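You operate a simulated robot arm through the tools that you are given. There is no shell and no other tool.

The job below is to be done with a simulated two-armed robot. You get a single attempt, and the scene is never put back.

## Task
Hang the four packs from the bench on the hooks with their numbers.

It is judged by the outcome, as a careful person would: the job done as asked, and still so three seconds after it is handed in. It fails if anything else is knocked over, pushed out of place, dropped, spilled or broken.

## Robot
Two 7-joint arms with two-finger grippers on one trunk, on a base that moves. Base frame: it is fixed to the floor where the robot stands at the start and does not move with it; the origin is under the middle of the robot, x ahead of it, y to its left, z up. Lengths are in mm, angles in rad, forces in N, time in s.
The left shoulder is at the start at [99, 216, 1091], the right one opposite. With the tool pointing down near the work surface each hand reaches from about 100 to 840 mm from the robot's upright axis, wherever it stands, measured 20 degrees to its own side. Places, roughly: pack hook thirty [1000, 100, 1400]; pack hook twenty-eight [1000, 300, 1400]; pack hook twenty-nine [1000, 200, 1400]; pack hook twenty-seven [1000, 400, 1400]; pack hook twenty-six [1000, 500, 1400]. Payload 3.18 kg a hand.
The tool frame of a hand sits at the grasp point between the pads (the TCP): z along the fingers, y along the line on which they close. The tips reach 30 mm beyond it. The gripper opens to 144 mm; its body begins 103 mm behind the TCP.
Orientation is told as [roll, pitch, yaw] about the base's x, y, z axes, in that order, counted from this pose: with the fingers straight down and closing along the base's y, the tool's x points along the base's -x, its y along +y and its z along -z.

## Interface
- The arms move only by the tool apply_moves. It takes "left_targets", "right_targets" or both (then of equal length, played together; a hand with none holds still); each is one flat list of numbers, 7 for each row, row after row: the turn, a rotation vector about the tool's x, y, z in rad, then the shift along the tool's x, y, z in mm, then the finger opening in mm, from 0 to 144. In form: [ax, ay, az, x, y, z, claw, ax, ay, az, x, y, z, claw, ...]. A call has 1 to 20 rows; each row shifts and turns the commanded pose from where the row before left it, along the tool's axes as they then stand. Rows are played at 5 a second. More than 50 mm and 0.15 rad between two rows, or a gripper value outside its range, and nothing of the call is played. Where a pose cannot be reached the arm comes as near as it can. A force on the tool above 40 N (or 10 N above the force at the start of the call, whichever is more), or a blocked arm, ends the call early, and 0.2 s more pass. The fingers move at their own pace (about 186.7 mm/s each) and stop on an object; they squeeze with about 40 N. The grip force told is the motor's: it shows also when the fingers shut on nothing. Time passes only in rows, and 0.2 s behind the last, so rows that do not move let the fingers close. It gives the time, the measured TCP pose, the force on the tool (base axes), the opening and the grip force at its end, in the units of the frame above (readings bear some noise), with the torque about the TCP (base axes, N m) and any sound that the robot's microphone picked up, and new pictures: "pictures" is both (left out), scene, wrist or none (wrist: the cameras of the hands that moved).
- Cameras (640 x 400 px; columns grow to the right, rows downward): "scene" is now at [210.3, 10.8, 1292.6]; the picture's right is [0.12, -0.99, 0.00], its down [-0.43, -0.05, -0.90] and it looks along [0.90, 0.11, -0.43] (base axes); focal length 233 px, centre (320, 200). "left" rides on the left gripper at [76, -16, -143] in its tool frame; the picture's right is [0.21, 0.98, 0.00], its down [-0.84, 0.18, -0.51] and it looks along [-0.50, 0.11, 0.86] (tool axes); focal length 218 px, centre (320, 200). "right" rides on the right gripper at [77, 16, -143] in its tool frame; the picture's right is [-0.21, 0.98, 0.00], its down [-0.84, -0.18, -0.51] and it looks along [-0.50, -0.11, 0.86] (tool axes); focal length 218 px, centre (320, 200).
- move_column(by): moves the trunk up (or, below 0, down) by that many mm; the arms and the scene camera ride with it, the base frame stays. It gives what a move gives, with no picture.
- base_move(legs): drives the robot by 1 to 6 legs, each [ahead, left, turn to the left] in mm, mm and rad, along the robot's own axes; the way and the turn of a leg run together, so that a leg with both is an arc; at most 1500 mm and 3.142 rad a leg. The arms and the cameras ride along, it lands a little off, and it stops where it bumps. It gives what a move gives, and a new picture of the scene camera.
- head_to(pan, tilt): turns the head with the scene camera to pan (to the left, within 1.396 rad either way) and tilt (down, from -0.506 to 1.204), counted from straight ahead of the robot (the tilt from the chest, where the trunk bows). It gives what a move gives, and a new picture of the scene camera.
- point_at(camera, pixels): for up to 12 pixels [column, row] of the newest picture of that camera ("zoom" is the newest enlarged one), the place [x, y, z] in the base frame of the surface seen there, good to about 2 mm. No time passes.
- zoom(camera, box): a new picture of the part [left, top, right, bottom] of that camera's present view, enlarged. No time passes.
- hand_in(): hands the job in; it is judged then, once.

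Open the grippers and draw the arms clear of the work before you hand the job in, unless the task says otherwise.

The tools are called after "Emit:" as name(argument=value, ...) on one line, values as JSON. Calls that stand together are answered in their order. apply_moves: Moves the arms, as the interface text tells. Its arguments: {"type":"object","properties":{"left_targets":{"type":"array"},"right_targets":{"type":"array"},"pictures":{"type":"string","enum":["both","scene","wrist","none"]}},"required":[]} The other tools are called the same way: move_column (by) moves the trunk up or down; base_move (legs) drives the base; head_to (pan, tilt) turns the head that bears the scene camera; point_at (camera, pixels) gives the place of the surface under pixels of a picture; zoom (camera, box) takes an enlarged picture of a part of a camera's view; hand_in () hands the job in.

At the start:

```text
t: 0.0
left_position: [431.2, 244.6, 1001.0]
left_ee_rot: [-0.002, 0.002, 0.002]
left_ft_force: [-0.2, -0.4, 0.2]
left_torque: [0.05, 0.0, -0.02]
left_width: 144.2
left_grip_force: 0.0
right_position: [410.0, -88.3, 999.1]
right_ee_rot: [0.0, 0.002, -0.001]
right_ft_force: [-0.1, 0.7, 0.5]
right_torque: [-0.02, 0.04, -0.01]
right_width: 143.9
right_grip_force: 0.0
trunk travel left (down, up): [-175.0, 194.0]
robot x, y, heading: [-2.2, -0.2, -0.001]
head pan, tilt (commanded): [0.117, 0.445]
```

scene: 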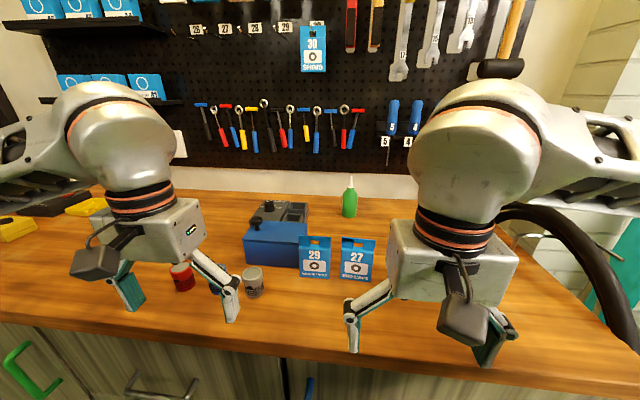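
right: 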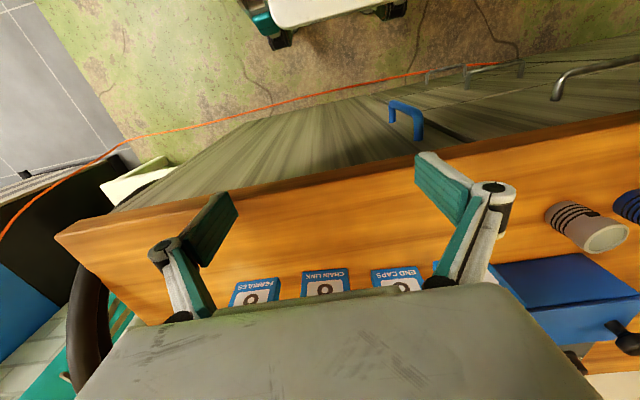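
left: 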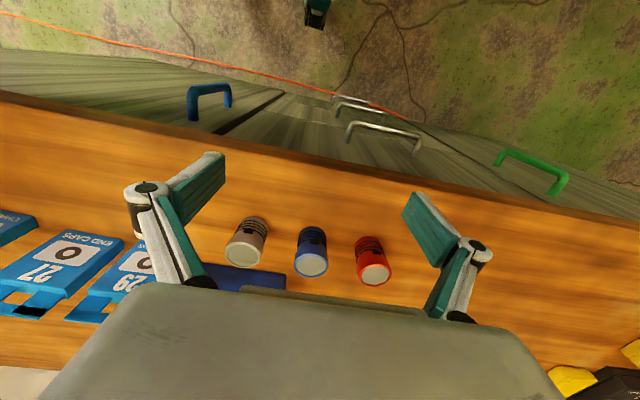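

The scene shows a pegboard with labelled hooks (26–30 at about (195..317, 28)), a pack already on hook 30, and packs 29 and 27 on the bench at (315,258) and (357,260). I'll zoom in to see the details.

Emit:
zoom(camera="scene", box=[170, 0, 350, 112])

Emit:
zoom(camera="scene", box=[230, 180, 410, 292])

Emit:
zoom(camera="right", box=[200, 220, 460, 382])

Emit:
zoom(camera="left", box=[0, 180, 260, 342])

```text
3.56 times, centred on (260, 56) of scene
```

zoom: 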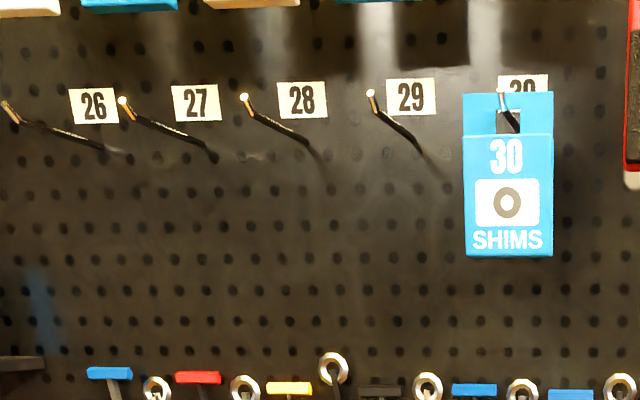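

```text
3.56 times, centred on (320, 236) of scene
```

zoom: 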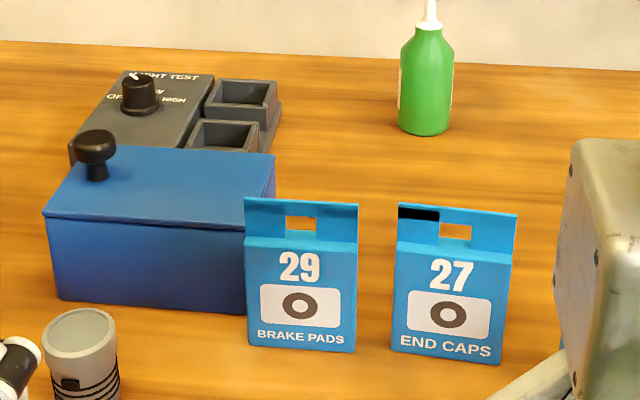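

```text
2.46 times, centred on (330, 301) of right
```

zoom: 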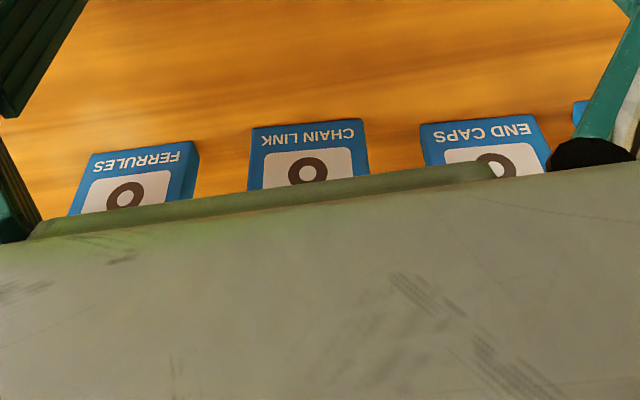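

```text
2.46 times, centred on (130, 261) of left
```

zoom: 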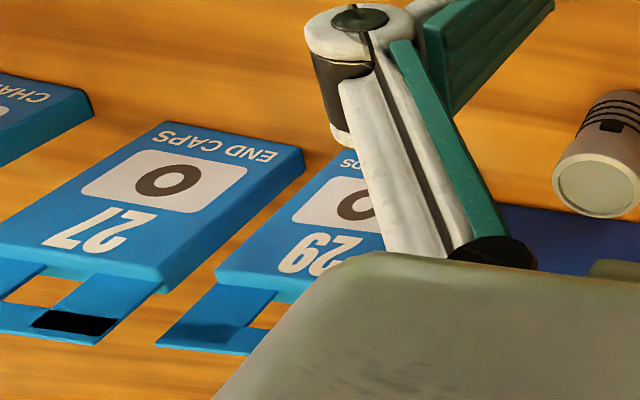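

I'll measure where the packs and hooks lie, using the scene camera.

Emit:
point_at(camera="scene", pixels=[[302, 238], [328, 239], [300, 276], [328, 277], [315, 250], [344, 240], [373, 242], [341, 278], [370, 281], [357, 255], [349, 240], [347, 250]])

Emit:
zoom(camera="scene", box=[290, 225, 390, 287])

```text
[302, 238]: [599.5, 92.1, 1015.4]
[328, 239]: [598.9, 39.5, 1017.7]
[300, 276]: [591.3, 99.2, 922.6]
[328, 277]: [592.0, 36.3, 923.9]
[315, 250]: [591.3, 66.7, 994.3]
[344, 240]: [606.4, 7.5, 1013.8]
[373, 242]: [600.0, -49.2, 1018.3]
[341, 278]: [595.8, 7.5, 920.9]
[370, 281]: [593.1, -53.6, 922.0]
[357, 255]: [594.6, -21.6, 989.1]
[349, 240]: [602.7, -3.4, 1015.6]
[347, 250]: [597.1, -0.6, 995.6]
```

```text
6.40 times, centred on (340, 256) of scene
```

zoom: 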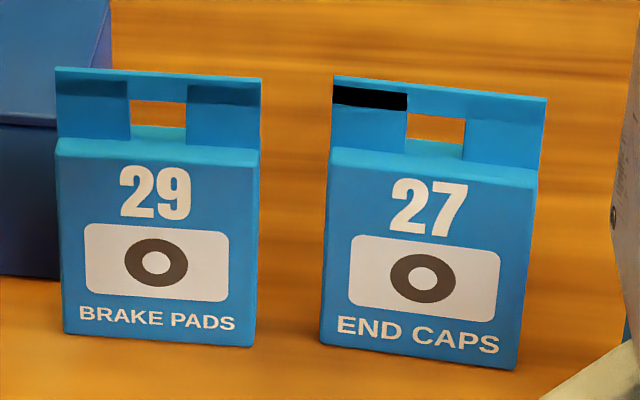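

Packs stand upright with their header tops near z≈1017. Now I'll measure the hooks and labels from the zoomed crop of the board.

Emit:
zoom(camera="scene", box=[180, 10, 340, 110])

Emit:
head_to(pan=0.25, tilt=0.1)

```text
4.00 times, centred on (260, 60) of scene
```

zoom: 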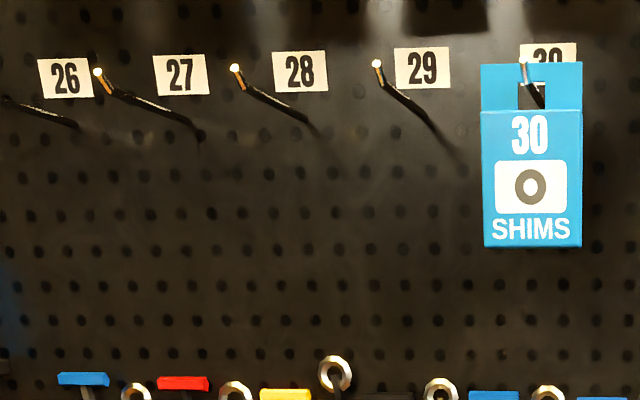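

```text
t: 0.8
left_position: [429.5, 244.6, 999.2]
left_ee_rot: [-0.003, 0.0, 0.0]
left_ft_force: [1.1, 0.7, 0.3]
left_torque: [0.01, 0.05, 0.0]
left_width: 144.2
left_grip_force: 0.0
right_position: [409.9, -89.2, 999.5]
right_ee_rot: [-0.001, 0.001, 0.0]
right_ft_force: [0.6, -0.2, 0.0]
right_torque: [0.0, -0.02, -0.03]
right_width: 144.2
right_grip_force: 0.0
trunk travel left (down, up): [-175.0, 194.0]
robot x, y, heading: [-0.5, -1.3, 0.003]
head pan, tilt (commanded): [0.25, 0.099]
```

scene: 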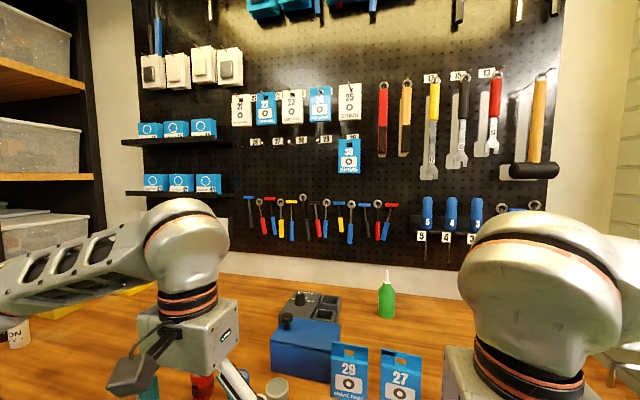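

The board shows another row of packs (21–25) hanging right above hooks 26–30. I'll zoom in on that area and measure.

Emit:
zoom(camera="scene", box=[225, 80, 375, 174])

```text
4.26 times, centred on (300, 127) of scene
```

zoom: 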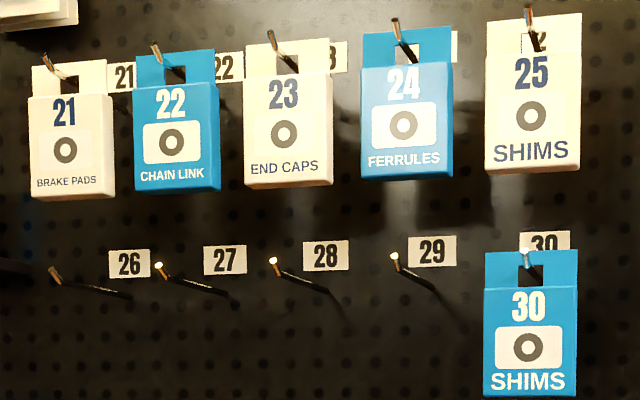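

Emit:
point_at(camera="zoom", pixels=[[395, 256], [410, 277], [440, 292], [272, 261], [158, 266], [54, 274], [432, 250], [326, 255], [225, 260], [130, 264], [527, 251], [530, 310]])

Emit:
point_at(camera="zoom", pixels=[[408, 176], [408, 155], [288, 185], [535, 170], [180, 188], [75, 195], [488, 256], [576, 254], [487, 390], [574, 392], [530, 270], [398, 24]])

```text
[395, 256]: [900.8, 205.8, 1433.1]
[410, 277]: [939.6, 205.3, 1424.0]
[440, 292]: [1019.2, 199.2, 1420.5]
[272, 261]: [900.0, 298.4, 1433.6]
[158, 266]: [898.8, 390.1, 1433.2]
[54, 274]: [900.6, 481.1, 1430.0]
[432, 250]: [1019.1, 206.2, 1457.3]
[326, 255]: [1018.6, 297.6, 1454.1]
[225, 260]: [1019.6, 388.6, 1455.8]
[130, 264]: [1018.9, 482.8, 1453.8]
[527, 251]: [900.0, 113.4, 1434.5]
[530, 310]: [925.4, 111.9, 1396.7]
```

```text
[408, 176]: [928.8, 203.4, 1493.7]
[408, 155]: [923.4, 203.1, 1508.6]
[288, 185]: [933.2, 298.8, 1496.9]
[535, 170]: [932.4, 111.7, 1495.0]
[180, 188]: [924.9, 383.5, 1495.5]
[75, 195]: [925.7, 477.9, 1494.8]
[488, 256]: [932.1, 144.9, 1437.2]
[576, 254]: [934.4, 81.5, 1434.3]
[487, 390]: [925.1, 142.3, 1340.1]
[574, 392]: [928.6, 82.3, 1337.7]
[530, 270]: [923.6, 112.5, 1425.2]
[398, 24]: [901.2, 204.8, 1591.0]
```

Hook tips are at x≈900, z≈1433, at y≈206/298/390/481 for 29/28/27/26, and the board face is at x≈1019. Next I'll tilt the head down to view the bench, the grippers and the remaining packs.

Emit:
head_to(pan=-0.2, tilt=0.7)

Emit:
point_at(camera="right", pixels=[[330, 170], [500, 140], [254, 292], [325, 280], [398, 275], [232, 285], [278, 280], [303, 272], [347, 269], [372, 270], [420, 268]])

Emit:
point_at(camera="left", pixels=[[60, 250], [20, 308], [120, 240], [130, 265], [75, 315], [246, 240], [312, 240], [372, 250], [260, 280], [300, 170], [310, 264], [374, 274]])

```text
t: 1.8
left_position: [430.1, 245.0, 999.8]
left_ee_rot: [-0.002, 0.001, 0.003]
left_ft_force: [-0.8, -0.6, -0.8]
left_torque: [0.02, 0.0, 0.04]
left_width: 144.0
left_grip_force: 0.1
right_position: [409.1, -89.2, 1000.6]
right_ee_rot: [0.0, 0.002, -0.001]
right_ft_force: [0.6, -0.3, -0.2]
right_torque: [0.0, 0.03, -0.03]
right_width: 144.3
right_grip_force: 0.1
trunk travel left (down, up): [-175.0, 194.0]
robot x, y, heading: [1.1, -0.5, -0.006]
head pan, tilt (commanded): [-0.201, 0.7]
```

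scene: 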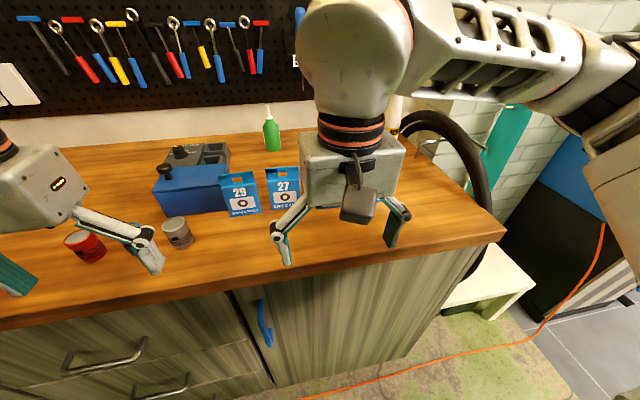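

```text
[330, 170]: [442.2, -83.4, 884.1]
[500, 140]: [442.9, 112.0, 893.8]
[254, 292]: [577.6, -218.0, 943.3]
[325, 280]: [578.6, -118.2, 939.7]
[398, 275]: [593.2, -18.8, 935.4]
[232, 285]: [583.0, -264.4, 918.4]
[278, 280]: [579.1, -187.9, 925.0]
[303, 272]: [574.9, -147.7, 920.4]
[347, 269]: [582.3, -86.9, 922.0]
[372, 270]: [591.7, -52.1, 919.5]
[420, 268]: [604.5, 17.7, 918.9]
```

```text
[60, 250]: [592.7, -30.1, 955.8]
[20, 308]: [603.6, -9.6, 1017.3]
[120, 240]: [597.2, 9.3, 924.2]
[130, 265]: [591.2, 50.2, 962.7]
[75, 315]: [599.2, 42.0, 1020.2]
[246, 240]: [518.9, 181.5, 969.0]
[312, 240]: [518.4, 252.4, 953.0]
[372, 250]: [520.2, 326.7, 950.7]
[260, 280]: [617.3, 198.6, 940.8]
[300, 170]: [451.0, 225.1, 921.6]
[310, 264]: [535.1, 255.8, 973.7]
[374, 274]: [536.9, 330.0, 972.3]
```

The bench front edge is at x≈442 and its top at z≈919. I'll zoom in on the right gripper at (340,200) to judge the finger thickness.

Emit:
zoom(camera="scene", box=[210, 120, 430, 270])

Emit:
zoom(camera="right", box=[120, 140, 540, 340])

```text
2.67 times, centred on (320, 195) of scene
```

zoom: 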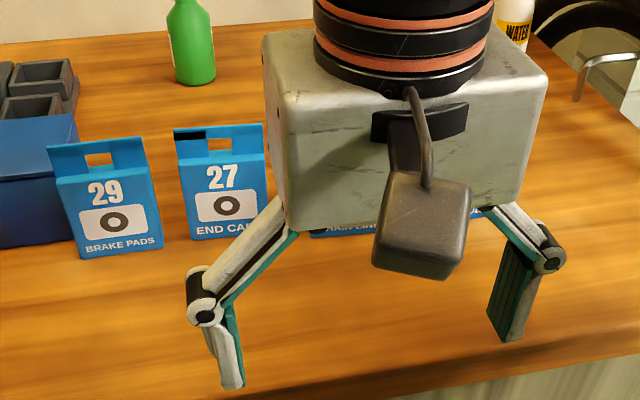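

```text
1.52 times, centred on (330, 240) of right
```

zoom: 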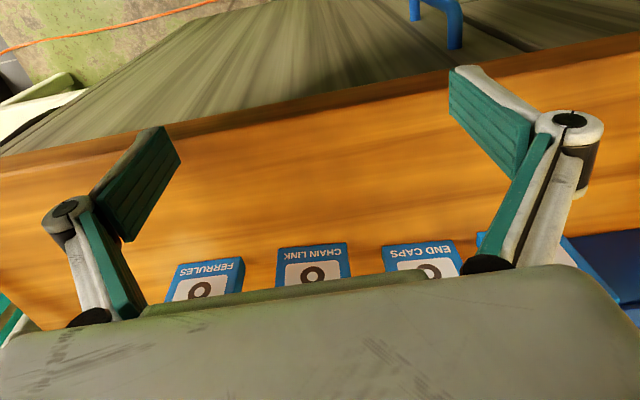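

The gripper is a linkage type with knuckles about 35 mm behind the TCP, so I'll grip the pack sides with the fingertips. First I raise the right arm and carry it to the right and back, so the two remaining packs are visible.

Emit:
apply_moves(right_targets=[0, 0, 0, 0, 0, -45, 144, 0, 0, 0, 0, 0, -45, 144, 0, 0, 0, 0, 0, -45, 144, 0, 0, 0, 10, -40, 0, 144, 0, 0, 0, 10, -40, 0, 144, 0, 0, 0, 10, -40, 0, 144, 0, 0, 0, 10, -40, 0, 144, 0, 0, 0, 10, -40, 0, 144, 0, 0, 0, 10, -40, 0, 144, 0, 0, 0, 10, -40, 0, 100], pictures="both")

```text
t: 4.0
left_position: [430.8, 244.2, 1000.0]
left_ee_rot: [-0.001, 0.0, 0.002]
left_ft_force: [-0.1, -0.4, -0.1]
left_torque: [0.01, -0.03, 0.0]
left_width: 144.2
left_grip_force: 0.0
right_position: [335.7, -348.3, 1126.6]
right_ee_rot: [0.0, -0.004, -0.002]
right_ft_force: [0.6, -0.4, 0.3]
right_torque: [0.0, -0.04, 0.0]
right_width: 100.0
right_grip_force: 0.0
right hand out of reach, approached as far as the arm can: row 10
trunk travel left (down, up): [-175.0, 194.0]
robot x, y, heading: [2.5, 1.1, 0.003]
head pan, tilt (commanded): [-0.201, 0.7]
```

scene: 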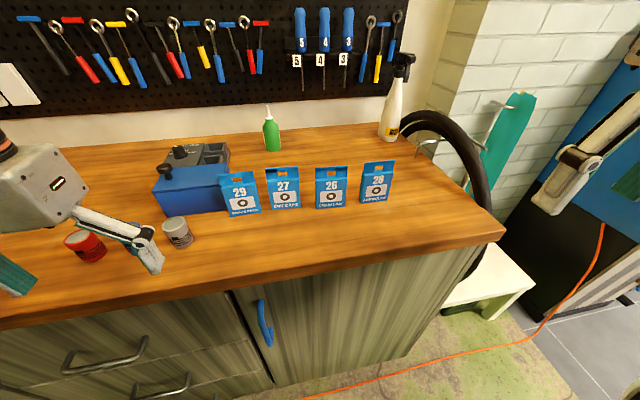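
right: 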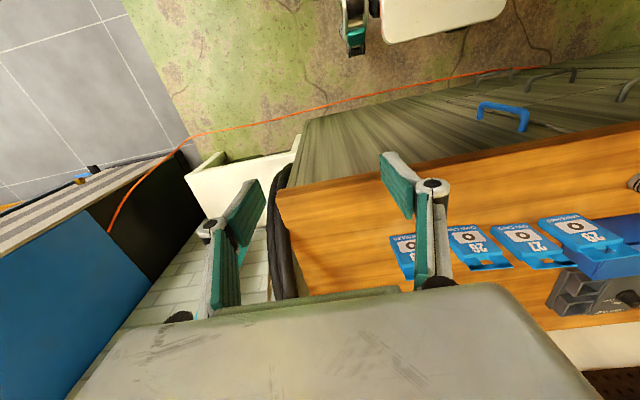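

All four packs are now in view: 29 (240,193), 27 (283,187), 26 (331,187), 28 (377,182). I'll zoom in and measure each.

Emit:
zoom(camera="scene", box=[210, 150, 306, 220])

Emit:
zoom(camera="scene", box=[305, 150, 401, 220])

Emit:
point_at(camera="scene", pixels=[[317, 183], [345, 181], [317, 206], [345, 204], [330, 194], [365, 178], [391, 174], [363, 202], [388, 200], [376, 190], [331, 176], [378, 172]])

```text
5.71 times, centred on (258, 185) of scene
```

zoom: 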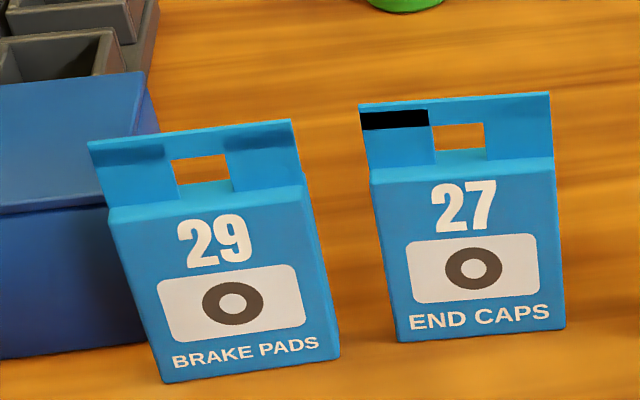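

```text
5.71 times, centred on (353, 185) of scene
```

zoom: 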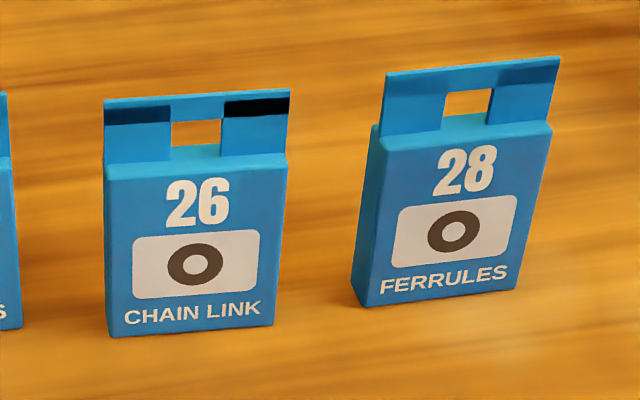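

```text
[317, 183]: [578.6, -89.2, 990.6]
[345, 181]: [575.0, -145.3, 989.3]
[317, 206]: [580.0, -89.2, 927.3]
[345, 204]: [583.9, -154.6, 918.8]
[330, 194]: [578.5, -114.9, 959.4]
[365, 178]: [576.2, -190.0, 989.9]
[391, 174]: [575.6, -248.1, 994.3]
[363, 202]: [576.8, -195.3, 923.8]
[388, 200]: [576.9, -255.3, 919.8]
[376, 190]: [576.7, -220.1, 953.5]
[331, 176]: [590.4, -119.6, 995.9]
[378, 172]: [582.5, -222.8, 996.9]
```

I'll measure the blue box next to pack 29 and the four packs' side edges more precisely from a zoomed view.

Emit:
zoom(camera="scene", box=[150, 140, 278, 220])

Emit:
point_at(camera="zoom", pixels=[[300, 330], [365, 320], [150, 330], [350, 260], [200, 350], [390, 290], [470, 280], [400, 350], [525, 340], [480, 295], [490, 330], [355, 190]])

```text
5.00 times, centred on (214, 180) of scene
```

zoom: 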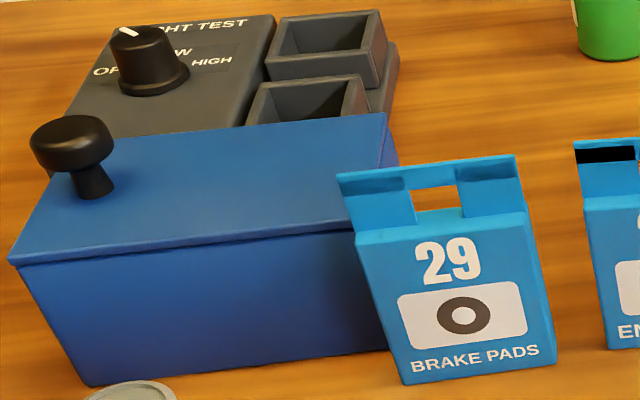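

```text
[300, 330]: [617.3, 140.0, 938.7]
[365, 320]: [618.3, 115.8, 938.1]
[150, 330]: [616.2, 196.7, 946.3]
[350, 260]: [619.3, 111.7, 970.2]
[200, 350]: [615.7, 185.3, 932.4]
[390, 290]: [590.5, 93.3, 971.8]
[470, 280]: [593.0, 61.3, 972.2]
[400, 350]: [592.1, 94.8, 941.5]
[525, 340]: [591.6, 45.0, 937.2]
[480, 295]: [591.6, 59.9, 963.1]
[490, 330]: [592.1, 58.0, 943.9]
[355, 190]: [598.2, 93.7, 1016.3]
```

Pack 29 spans y≈36–99 with its front at x≈591, and the blue box face is at x≈617, so the tips must stop before that. I'll raise the left hand, move it slightly forward, and pitch the fingers forward by about 1.0 rad.

Emit:
apply_moves(left_targets=[0, 0, 0, 0, 0, -45, 144, 0, 0, 0, 0, 0, -45, 144, 0, 0, 0, 0, 0, -45, 144, 0, 0, 0, -40, -40, 0, 144, 0, 0, 0, -40, -40, 0, 144, 0, -0.143, 0, 0, 0, 0, 76, 0, -0.143, 0, 0, 0, 0, 76, 0, -0.143, 0, 0, 0, 0, 76, 0, -0.143, 0, 0, 0, 0, 76, 0, -0.143, 0, 0, 0, 0, 76, 0, -0.143, 0, 0, 0, 0, 76, 0, -0.142, 0, 0, 0, 0, 76], pictures="both")

```text
refused: row 4 steps farther than a row can; nothing moved
```

The diagonal step was over 50 mm, so I'll use smaller steps.

Emit:
apply_moves(left_targets=[0, 0, 0, 0, 0, -45, 144, 0, 0, 0, 0, 0, -45, 144, 0, 0, 0, 0, 0, -45, 144, 0, 0, 0, -30, -35, 0, 144, 0, 0, 0, -30, -35, 0, 144, 0, -0.143, 0, 0, 0, 0, 76, 0, -0.143, 0, 0, 0, 0, 76, 0, -0.143, 0, 0, 0, 0, 76, 0, -0.143, 0, 0, 0, 0, 76, 0, -0.143, 0, 0, 0, 0, 76, 0, -0.143, 0, 0, 0, 0, 76, 0, -0.142, 0, 0, 0, 0, 76], pictures="both")

```text
t: 6.6
left_position: [491.1, 174.9, 1133.9]
left_ee_rot: [-0.003, -1.002, 0.006]
left_ft_force: [-0.2, 0.3, 0.0]
left_torque: [0.04, 0.01, 0.0]
left_width: 76.1
left_grip_force: 0.1
right_position: [337.0, -348.4, 1125.7]
right_ee_rot: [0.0, -0.001, -0.003]
right_ft_force: [0.0, 0.6, -0.1]
right_torque: [0.02, -0.01, 0.02]
right_width: 100.0
right_grip_force: 0.0
trunk travel left (down, up): [-175.0, 194.0]
robot x, y, heading: [-1.2, 2.8, 0.001]
head pan, tilt (commanded): [-0.201, 0.7]
```

scene: 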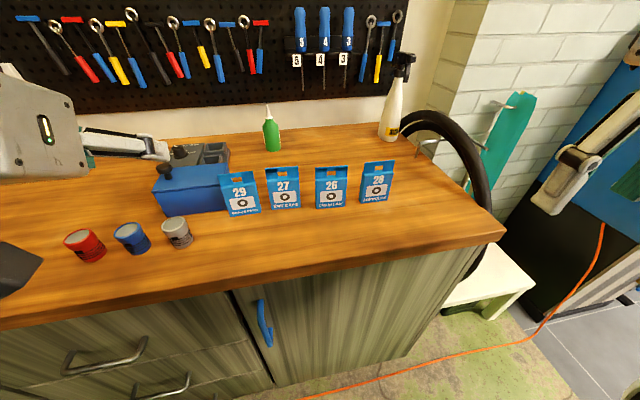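
left: 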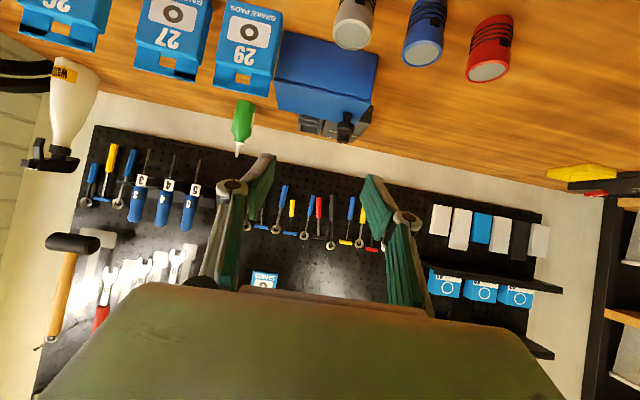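

The left hand pitched as planned and reads [491,175,1134]. I'll carry it over to y≈68 in front of pack 29 at a safe height, and lower it to z≈1000 with the tips still short of the pack, then look.

Emit:
apply_moves(left_targets=[0, 0, 0, 0, -36, 0, 76, 0, 0, 0, 0, -36, 0, 76, 0, 0, 0, 0, -35, 0, 76, 0, 0, 0, 32.4, 0, 32.2, 76, 0, 0, 0, 32.4, 0, 32.2, 76, 0, 0, 0, 32.4, 0, 32.2, 76], pictures="wrist")

Emit:
head_to(pan=0.1, tilt=0.75)

```text
t: 8.0
left_position: [520.2, 68.4, 999.6]
left_ee_rot: [-0.003, -0.997, 0.004]
left_ft_force: [0.2, 0.5, 0.4]
left_torque: [0.02, 0.0, 0.0]
left_width: 75.9
left_grip_force: 0.1
right_position: [337.9, -348.7, 1124.4]
right_ee_rot: [-0.001, 0.002, -0.002]
right_ft_force: [-0.4, 0.2, 0.4]
right_torque: [0.0, 0.02, 0.0]
right_width: 99.7
right_grip_force: 0.1
trunk travel left (down, up): [-175.0, 194.0]
robot x, y, heading: [-4.3, 3.5, 0.002]
head pan, tilt (commanded): [-0.201, 0.7]
```

left: 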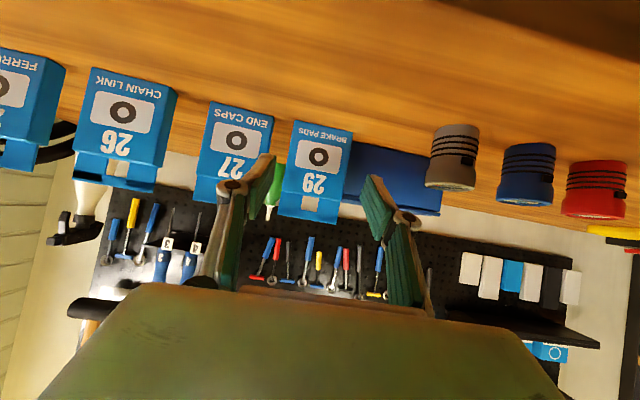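

```text
t: 8.8
left_position: [518.6, 68.3, 1001.2]
left_ee_rot: [-0.002, -1.0, 0.004]
left_ft_force: [-0.3, 0.0, 0.0]
left_torque: [0.02, -0.01, 0.04]
left_width: 76.0
left_grip_force: 0.1
right_position: [336.4, -349.0, 1125.9]
right_ee_rot: [0.003, 0.0, -0.002]
right_ft_force: [0.0, -0.1, 0.5]
right_torque: [0.01, 0.0, 0.01]
right_width: 99.7
right_grip_force: 0.0
trunk travel left (down, up): [-175.0, 194.0]
robot x, y, heading: [-2.7, -1.6, -0.0]
head pan, tilt (commanded): [0.099, 0.75]
```

scene: 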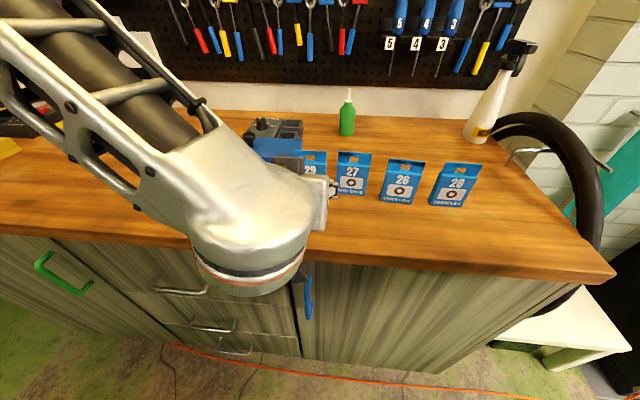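

The scene view is blocked by the forearm, but the left wrist camera shows pack 29 at (315,170) between the fingertips at (265,165) and (375,185). I'll zoom in there and measure the tips and gaps.

Emit:
zoom(camera="left", box=[190, 90, 450, 252])

Emit:
point_at(camera="zoom", pixels=[[180, 165], [205, 160], [190, 200], [440, 215], [470, 225], [252, 150], [388, 150], [248, 85], [395, 100], [420, 200], [110, 235], [535, 315]])

```text
2.46 times, centred on (320, 171) of left
```

zoom: 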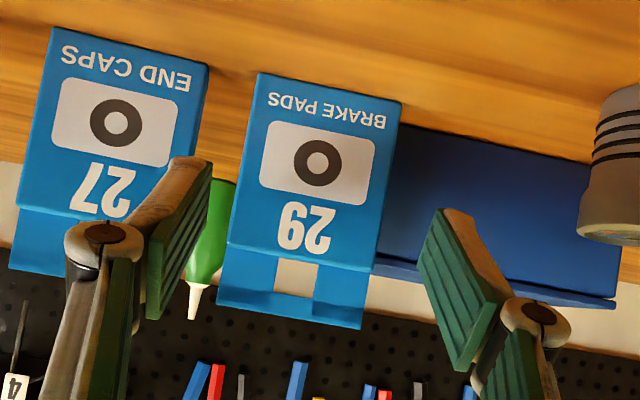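

```text
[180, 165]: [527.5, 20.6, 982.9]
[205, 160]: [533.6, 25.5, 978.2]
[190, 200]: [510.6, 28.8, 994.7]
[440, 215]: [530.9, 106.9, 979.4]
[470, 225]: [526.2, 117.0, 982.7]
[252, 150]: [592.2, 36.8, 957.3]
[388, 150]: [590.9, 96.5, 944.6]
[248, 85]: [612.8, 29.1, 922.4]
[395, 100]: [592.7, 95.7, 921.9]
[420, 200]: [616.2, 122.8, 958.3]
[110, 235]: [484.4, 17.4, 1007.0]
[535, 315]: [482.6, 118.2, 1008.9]
```

The pads are at y≈28.5 and 106, centred on pack 29 (36.5–98.5), and the tips clear pack 27. I'll lower to z≈962 and advance to x≈578, keeping the tips short of the blue box at x≈617.

Emit:
apply_moves(left_targets=[0, 0, 0, 32, 0, 20.5, 76, 0, 0, 0, -15.6, -0.5, 24.4, 76, 0, 0, 0, -15.6, 0, 24.4, 76], pictures="wrist")

Emit:
zoom(camera="left", box=[190, 60, 450, 222])

```text
t: 9.6
left_position: [577.5, 68.0, 959.7]
left_ee_rot: [0.0, -0.999, 0.004]
left_ft_force: [1.2, -0.3, 0.3]
left_torque: [0.01, 0.0, -0.02]
left_width: 76.1
left_grip_force: 0.1
right_position: [338.2, -348.1, 1124.9]
right_ee_rot: [0.0, 0.0, -0.001]
right_ft_force: [-0.4, -0.2, -0.2]
right_torque: [0.0, 0.04, -0.03]
right_width: 99.8
right_grip_force: 0.1
trunk travel left (down, up): [-175.0, 194.0]
robot x, y, heading: [1.1, 1.3, 0.004]
head pan, tilt (commanded): [0.099, 0.75]
```

left: 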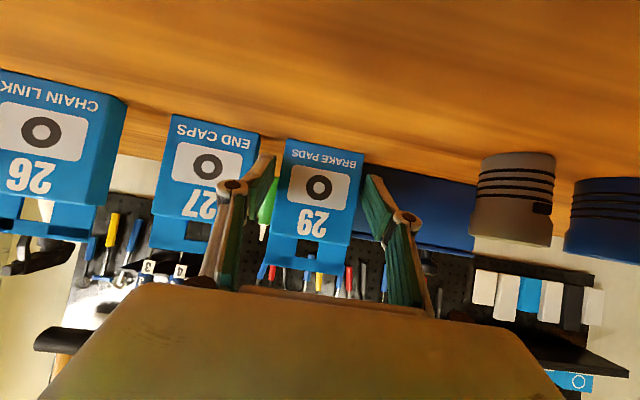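

```text
2.46 times, centred on (320, 141) of left
```

zoom: 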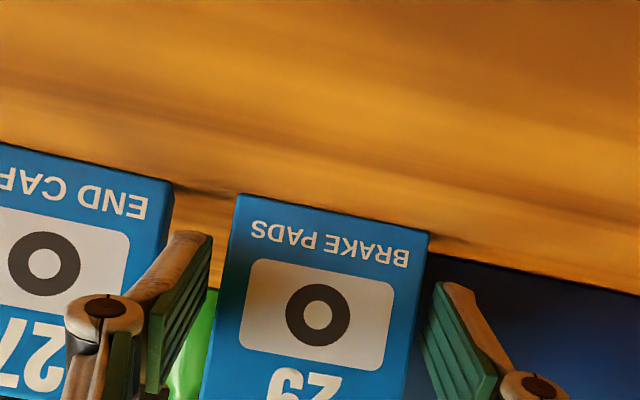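

Pack 29 sits between the pads. I'll check the tips' depth against the pack front before closing.

Emit:
point_at(camera="zoom", pixels=[[185, 238], [207, 236], [440, 287], [462, 290], [232, 260], [416, 290], [425, 240], [240, 200]])

```text
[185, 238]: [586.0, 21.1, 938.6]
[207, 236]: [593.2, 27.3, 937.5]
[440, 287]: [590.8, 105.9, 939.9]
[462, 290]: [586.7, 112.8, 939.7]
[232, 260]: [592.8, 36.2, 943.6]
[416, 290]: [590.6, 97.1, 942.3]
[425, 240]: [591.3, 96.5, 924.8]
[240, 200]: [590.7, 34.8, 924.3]
```

The tips' lower corner is at x≈592 and the upper corner near 608. I'll advance 3 mm for more overlap and close on the pack.

Emit:
apply_moves(left_targets=[0, 0, 0, -1.6, -0.3, 2.5, 76, 0, 0, 0, 0, 0, 0, 50, 0, 0, 0, 0, 0, 0, 50, 0, 0, 0, 0, 0, 0, 50], pictures="wrist")

Emit:
zoom(camera="left", box=[190, 100, 450, 262])

```text
t: 10.6
left_position: [580.9, 66.9, 962.2]
left_ee_rot: [-0.001, -1.001, 0.003]
left_ft_force: [1.0, 0.4, 1.2]
left_torque: [-0.04, -0.04, 0.02]
left_width: 64.9
left_grip_force: 40.1
right_position: [336.8, -348.4, 1124.3]
right_ee_rot: [0.001, -0.001, -0.002]
right_ft_force: [0.0, -0.5, -0.2]
right_torque: [-0.01, -0.01, -0.01]
right_width: 100.0
right_grip_force: 0.1
trunk travel left (down, up): [-175.0, 194.0]
robot x, y, heading: [1.3, 0.6, 0.0]
head pan, tilt (commanded): [0.099, 0.75]
```

left: 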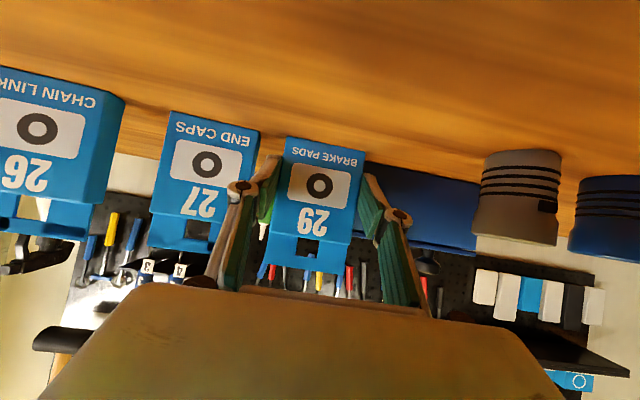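

```text
2.46 times, centred on (320, 181) of left
```

zoom: 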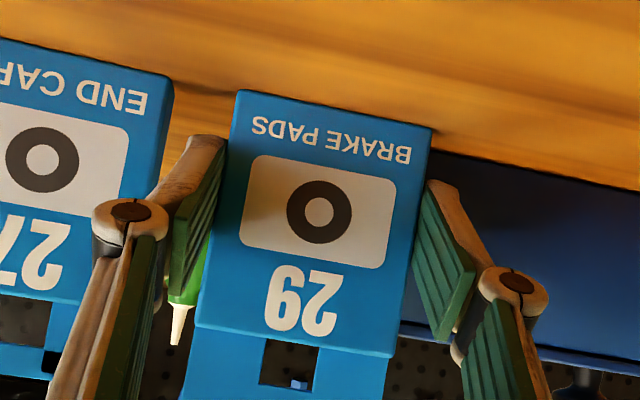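

Grip force is 40 N at a width of 64.9, so the pack is held. I'll lift straight up, first a little, then 100 mm, and look.

Emit:
apply_moves(left_targets=[0, 0, 0, -8.4, 0, -5.4, 50, 0, 0, 0, -16.8, 0, -10.8, 50, 0, 0, 0, -33.7, 0, -21.6, 50, 0, 0, 0, -33.7, 0, -21.6, 50], pictures="both")

Emit:
zoom(camera="left", box=[190, 100, 450, 262])

```text
t: 11.6
left_position: [581.2, 66.3, 1074.6]
left_ee_rot: [-0.002, -1.001, 0.005]
left_ft_force: [0.1, -0.6, -0.6]
left_torque: [-0.02, 0.01, -0.02]
left_width: 64.8
left_grip_force: 39.8
right_position: [337.5, -347.4, 1125.7]
right_ee_rot: [-0.001, -0.002, -0.001]
right_ft_force: [0.6, -0.4, -0.5]
right_torque: [0.01, 0.0, 0.01]
right_width: 100.0
right_grip_force: 0.1
trunk travel left (down, up): [-175.0, 194.0]
robot x, y, heading: [-0.7, -0.0, -0.002]
head pan, tilt (commanded): [0.099, 0.75]
```

scene: 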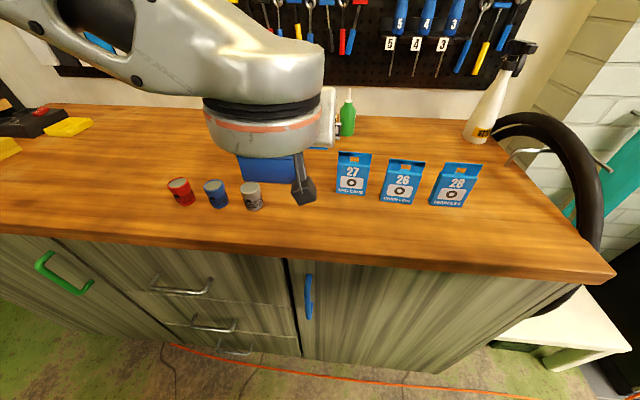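
left: 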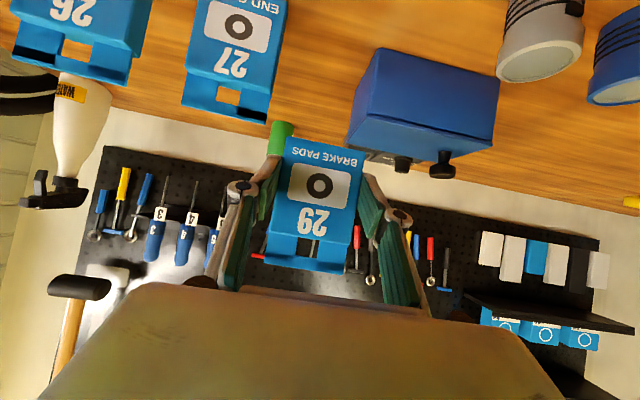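

```text
2.46 times, centred on (320, 181) of left
```

zoom: 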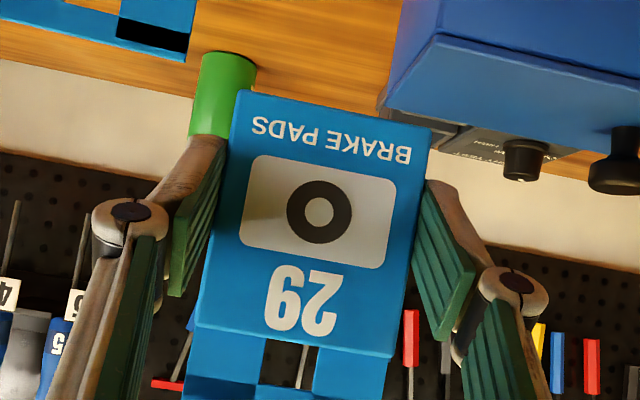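

The pack is held firmly and upright. I'll raise the trunk by 190 mm so the arm reaches the hook height comfortably.

Emit:
move_column(by=190)

Emit:
head_to(pan=0.2, tilt=0.15)

```text
t: 13.7
left_position: [580.8, 66.5, 1262.7]
left_ee_rot: [-0.002, -1.0, 0.002]
left_ft_force: [0.2, -0.1, -0.4]
left_torque: [0.0, -0.01, 0.01]
left_width: 64.8
left_grip_force: 39.7
right_position: [337.5, -348.1, 1313.9]
right_ee_rot: [0.0, -0.003, -0.004]
right_ft_force: [0.0, -0.6, 0.3]
right_torque: [0.0, 0.01, -0.04]
right_width: 99.9
right_grip_force: 0.0
trunk travel left (down, up): [-365.0, 4.0]
robot x, y, heading: [-1.8, -1.6, -0.002]
head pan, tilt (commanded): [0.099, 0.75]
```

```text
t: 14.7
left_position: [580.5, 66.4, 1263.3]
left_ee_rot: [-0.002, -1.001, 0.005]
left_ft_force: [-0.4, 0.0, -0.3]
left_torque: [0.01, 0.01, 0.0]
left_width: 64.9
left_grip_force: 40.1
right_position: [338.6, -349.8, 1313.0]
right_ee_rot: [0.0, -0.002, -0.004]
right_ft_force: [0.4, -0.2, 0.3]
right_torque: [0.01, -0.01, 0.02]
right_width: 100.0
right_grip_force: 0.0
trunk travel left (down, up): [-365.0, 4.0]
robot x, y, heading: [-2.0, -1.8, 0.008]
head pan, tilt (commanded): [0.201, 0.15]
```

scene: 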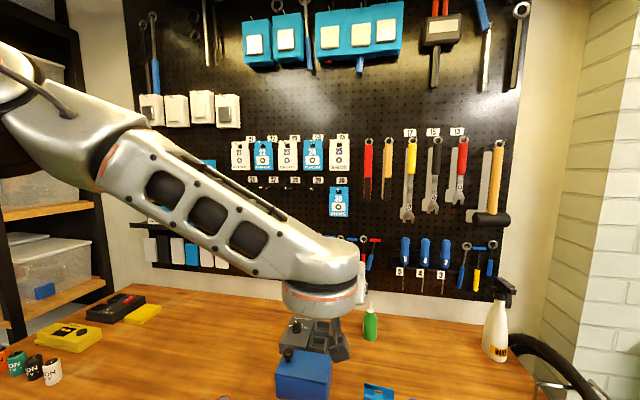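

I have a clear view of the hooks at about (250–345, 183). I'll zoom in and remeasure the hook shape before moving the arm up.

Emit:
zoom(camera="scene", box=[225, 125, 365, 225])

```text
4.00 times, centred on (295, 175) of scene
```

zoom: 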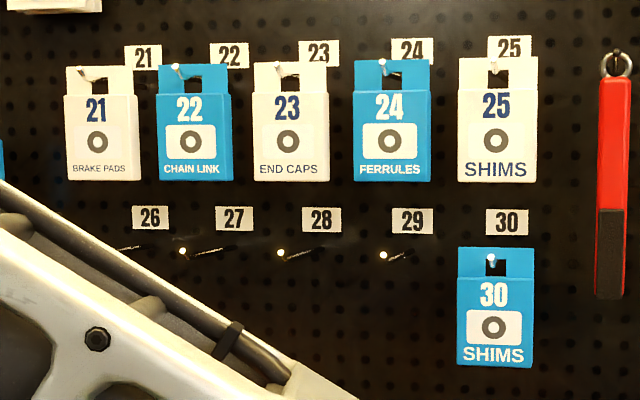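

Emit:
zoom(camera="scene", box=[296, 170, 348, 202])

Emit:
point_at(camera="zoom", pixels=[[160, 158], [175, 160], [200, 158], [225, 155], [250, 150], [482, 170], [495, 195], [395, 145], [575, 145], [450, 185], [520, 185], [485, 225]])

```text
12.31 times, centred on (322, 186) of scene
```

zoom: 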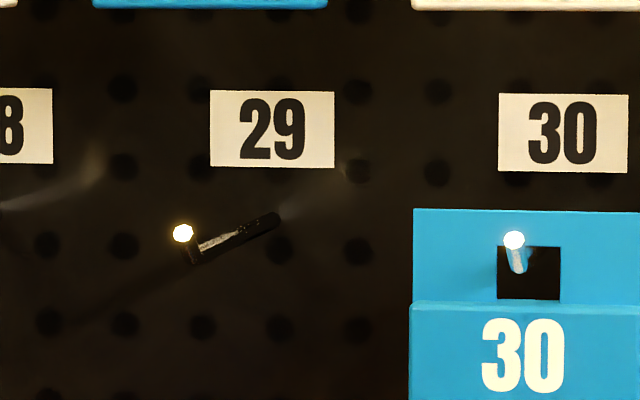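

```text
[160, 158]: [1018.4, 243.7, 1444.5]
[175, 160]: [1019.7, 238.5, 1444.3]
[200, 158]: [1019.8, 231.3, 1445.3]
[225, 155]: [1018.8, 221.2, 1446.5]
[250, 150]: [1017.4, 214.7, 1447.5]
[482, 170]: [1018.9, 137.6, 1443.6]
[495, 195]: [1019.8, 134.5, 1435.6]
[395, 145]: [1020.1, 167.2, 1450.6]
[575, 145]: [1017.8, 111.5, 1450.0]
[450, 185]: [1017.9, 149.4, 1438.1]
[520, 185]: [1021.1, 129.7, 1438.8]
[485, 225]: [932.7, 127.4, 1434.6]
```

Now I can see the hook 29 tip at (183,233) and the pack 30 slot (498–560, 247–300) in the zoom, so I'll measure those exactly.

Emit:
point_at(camera="zoom", pixels=[[183, 233], [188, 245], [195, 256], [215, 244], [240, 233], [270, 220], [513, 240], [518, 262], [460, 214], [470, 240], [490, 275], [580, 295]])

Emit:
point_at(camera="zoom", pixels=[[492, 250], [566, 250], [566, 292], [492, 296], [530, 308], [530, 315], [530, 240], [545, 212], [630, 240], [416, 240]])

```text
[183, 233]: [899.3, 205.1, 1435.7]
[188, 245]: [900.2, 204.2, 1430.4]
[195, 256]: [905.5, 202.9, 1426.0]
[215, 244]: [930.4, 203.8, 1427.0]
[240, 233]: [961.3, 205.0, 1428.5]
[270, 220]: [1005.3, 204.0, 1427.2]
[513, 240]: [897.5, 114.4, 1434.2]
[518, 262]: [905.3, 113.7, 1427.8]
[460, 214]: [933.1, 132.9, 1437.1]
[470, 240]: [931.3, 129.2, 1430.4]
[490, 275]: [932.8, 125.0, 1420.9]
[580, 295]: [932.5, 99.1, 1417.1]
```

```text
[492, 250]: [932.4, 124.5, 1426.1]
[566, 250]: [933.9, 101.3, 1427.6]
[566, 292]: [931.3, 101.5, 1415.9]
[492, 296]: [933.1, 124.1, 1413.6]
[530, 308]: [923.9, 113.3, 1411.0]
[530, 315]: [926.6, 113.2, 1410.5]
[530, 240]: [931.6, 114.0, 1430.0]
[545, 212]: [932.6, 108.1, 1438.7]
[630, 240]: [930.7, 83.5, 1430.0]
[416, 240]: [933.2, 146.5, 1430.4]
```

Hook 29: the wire is at z≈1425 from the board to x≈904, with a tip rising to z≈1436 at x≈899, y≈204.5. Pack 30's slot is about 18 wide × 14 high and sits 12 mm below the header top. Now I'll measure the slot on the held pack 29 with the wrist camera.

Emit:
zoom(camera="left", box=[240, 190, 400, 290])

```text
4.00 times, centred on (320, 240) of left
```

zoom: 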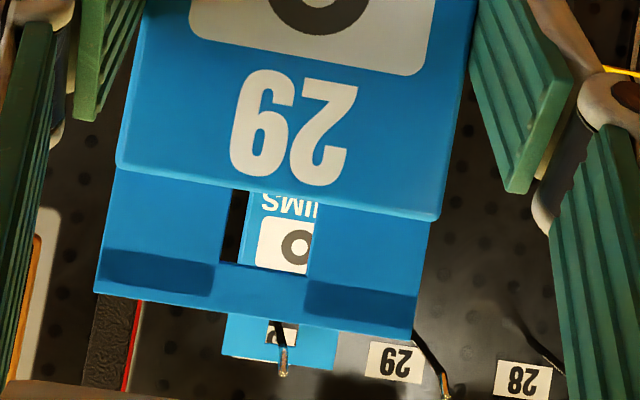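

The wrist camera sees both the slot of pack 29 and the hook tips. I'll measure the slot surroundings and hook 29 (tip at (445,395)) from here.

Emit:
point_at(camera="zoom", pixels=[[221, 235], [318, 250], [268, 276], [240, 271], [290, 275], [110, 250], [420, 290], [250, 316], [150, 180], [430, 215], [120, 165], [445, 394]])

Emit:
point_at(camera="zoom", pixels=[[425, 350], [435, 368], [445, 385], [283, 372], [400, 362], [97, 295], [410, 338], [300, 205], [230, 190], [312, 203]])

```text
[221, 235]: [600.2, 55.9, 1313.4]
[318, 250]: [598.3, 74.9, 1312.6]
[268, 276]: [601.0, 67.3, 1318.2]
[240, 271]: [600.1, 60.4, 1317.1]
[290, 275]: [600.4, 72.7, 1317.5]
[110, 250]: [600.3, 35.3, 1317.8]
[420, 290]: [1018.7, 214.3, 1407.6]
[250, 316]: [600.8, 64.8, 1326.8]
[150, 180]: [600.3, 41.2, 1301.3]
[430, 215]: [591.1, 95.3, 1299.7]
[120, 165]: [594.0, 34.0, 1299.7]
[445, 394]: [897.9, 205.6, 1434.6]
```

```text
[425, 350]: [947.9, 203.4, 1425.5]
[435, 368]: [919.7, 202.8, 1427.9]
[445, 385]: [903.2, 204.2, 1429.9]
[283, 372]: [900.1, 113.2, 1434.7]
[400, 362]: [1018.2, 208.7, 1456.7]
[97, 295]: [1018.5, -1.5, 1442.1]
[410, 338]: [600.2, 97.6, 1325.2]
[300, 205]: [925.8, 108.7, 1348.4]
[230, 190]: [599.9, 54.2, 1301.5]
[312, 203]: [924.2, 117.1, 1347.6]
```

I'll cross-check the held pack's extents (bottom and top edges) with the wrist camera to settle the slot offset from the TCP.

Emit:
zoom(camera="left", box=[220, 125, 420, 285])

```text
2.50 times, centred on (320, 205) of left
```

zoom: 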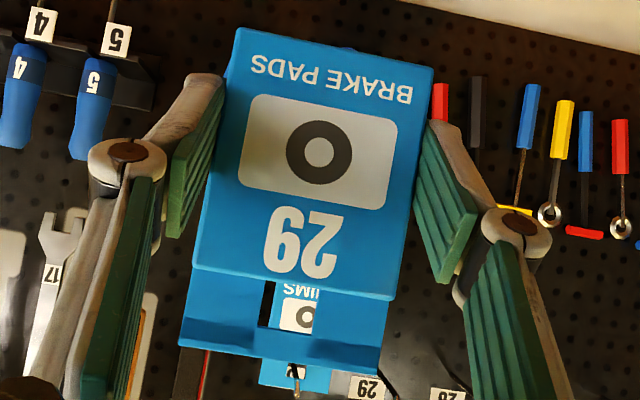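

Emit:
point_at(camera="zoom", pixels=[[245, 34], [340, 53], [428, 70], [240, 120], [415, 140], [200, 262], [390, 292], [190, 330], [270, 350], [370, 368], [288, 332], [318, 150]])

Emit:
point_at(camera="zoom", pixels=[[184, 340], [374, 370], [240, 32], [430, 75], [258, 300], [320, 310], [285, 329], [205, 85], [220, 90], [440, 130], [182, 225], [432, 270]])

```text
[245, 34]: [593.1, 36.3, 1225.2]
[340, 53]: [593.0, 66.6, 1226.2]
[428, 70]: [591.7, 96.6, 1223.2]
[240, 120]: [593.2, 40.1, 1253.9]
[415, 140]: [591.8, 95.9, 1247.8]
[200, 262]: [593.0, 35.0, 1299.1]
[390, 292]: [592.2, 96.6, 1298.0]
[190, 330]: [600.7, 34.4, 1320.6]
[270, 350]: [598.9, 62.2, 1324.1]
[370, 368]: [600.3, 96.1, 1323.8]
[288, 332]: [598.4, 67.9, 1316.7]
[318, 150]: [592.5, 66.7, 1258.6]
```

```text
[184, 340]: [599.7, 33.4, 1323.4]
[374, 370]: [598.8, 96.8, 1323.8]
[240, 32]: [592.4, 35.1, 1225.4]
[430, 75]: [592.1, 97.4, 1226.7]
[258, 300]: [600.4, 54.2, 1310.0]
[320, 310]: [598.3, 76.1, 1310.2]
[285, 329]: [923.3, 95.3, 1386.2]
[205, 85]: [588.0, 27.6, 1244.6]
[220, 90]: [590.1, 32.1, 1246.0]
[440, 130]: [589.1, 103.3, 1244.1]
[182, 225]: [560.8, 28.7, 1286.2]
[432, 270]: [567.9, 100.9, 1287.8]
```

In wrist-camera terms, the slot centre is at y≈65.4, z≈1308, with the header at x≈600 (TCP+20). The hook tip is at [898, 204.5, 1434]. I'll raise by 124, shift left by 139, then advance with the header stopping around x≈800, and look again.

Emit:
apply_moves(left_targets=[0, 0, 0, -34.8, 0, -22.3, 50, 0, 0, 0, -34.8, 0, -22.3, 50, 0, 0, 0, -34.8, 0, -22.3, 50, 0, 0, 0, 0, 46.3, 0, 50, 0, 0, 0, 0, 46.3, 0, 50, 0, 0, 0, 0, 46.3, 0, 50, 0, 0, 0, -21.6, 0, 33.7, 50, 0, 0, 0, -21.6, 0, 33.7, 50, 0, 0, 0, -21.6, 0, 33.7, 50, 0, 0, 0, -21.6, 0, 33.7, 50, 0, 0, 0, -21.6, 0, 33.7, 50], pictures="both")

Emit:
zoom(camera="left", box=[220, 165, 420, 290])

```text
t: 17.1
left_position: [783.8, 206.6, 1386.1]
left_ee_rot: [-0.002, -0.999, 0.003]
left_ft_force: [0.4, 0.8, -0.2]
left_torque: [0.03, 0.0, 0.01]
left_width: 65.1
left_grip_force: 40.1
right_position: [339.0, -349.1, 1312.4]
right_ee_rot: [0.0, 0.0, -0.004]
right_ft_force: [0.1, 0.7, -0.4]
right_torque: [-0.03, 0.06, 0.02]
right_width: 100.1
right_grip_force: 0.0
trunk travel left (down, up): [-365.0, 4.0]
robot x, y, heading: [0.0, -1.0, -0.001]
head pan, tilt (commanded): [0.201, 0.15]
```

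scene: 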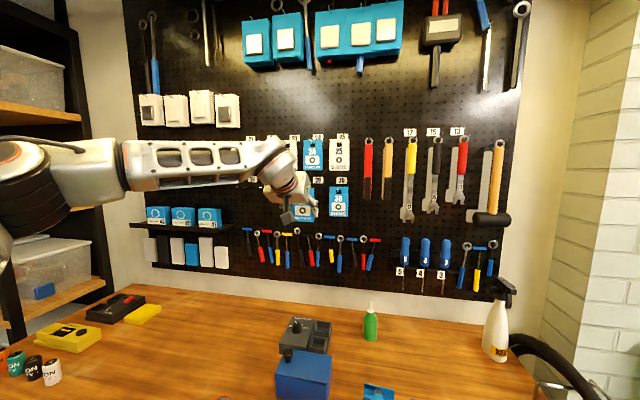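
left: 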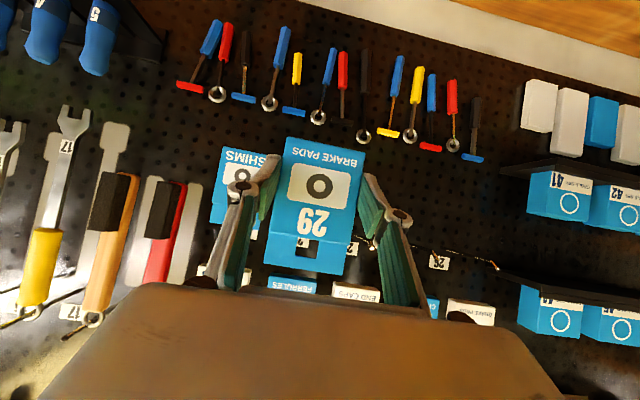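

```text
3.20 times, centred on (320, 228) of left
```

zoom: 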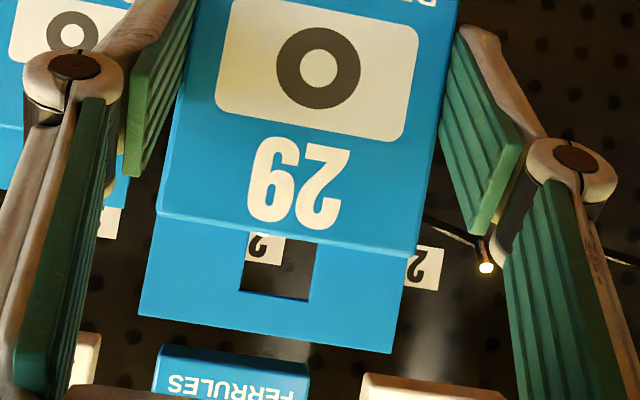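

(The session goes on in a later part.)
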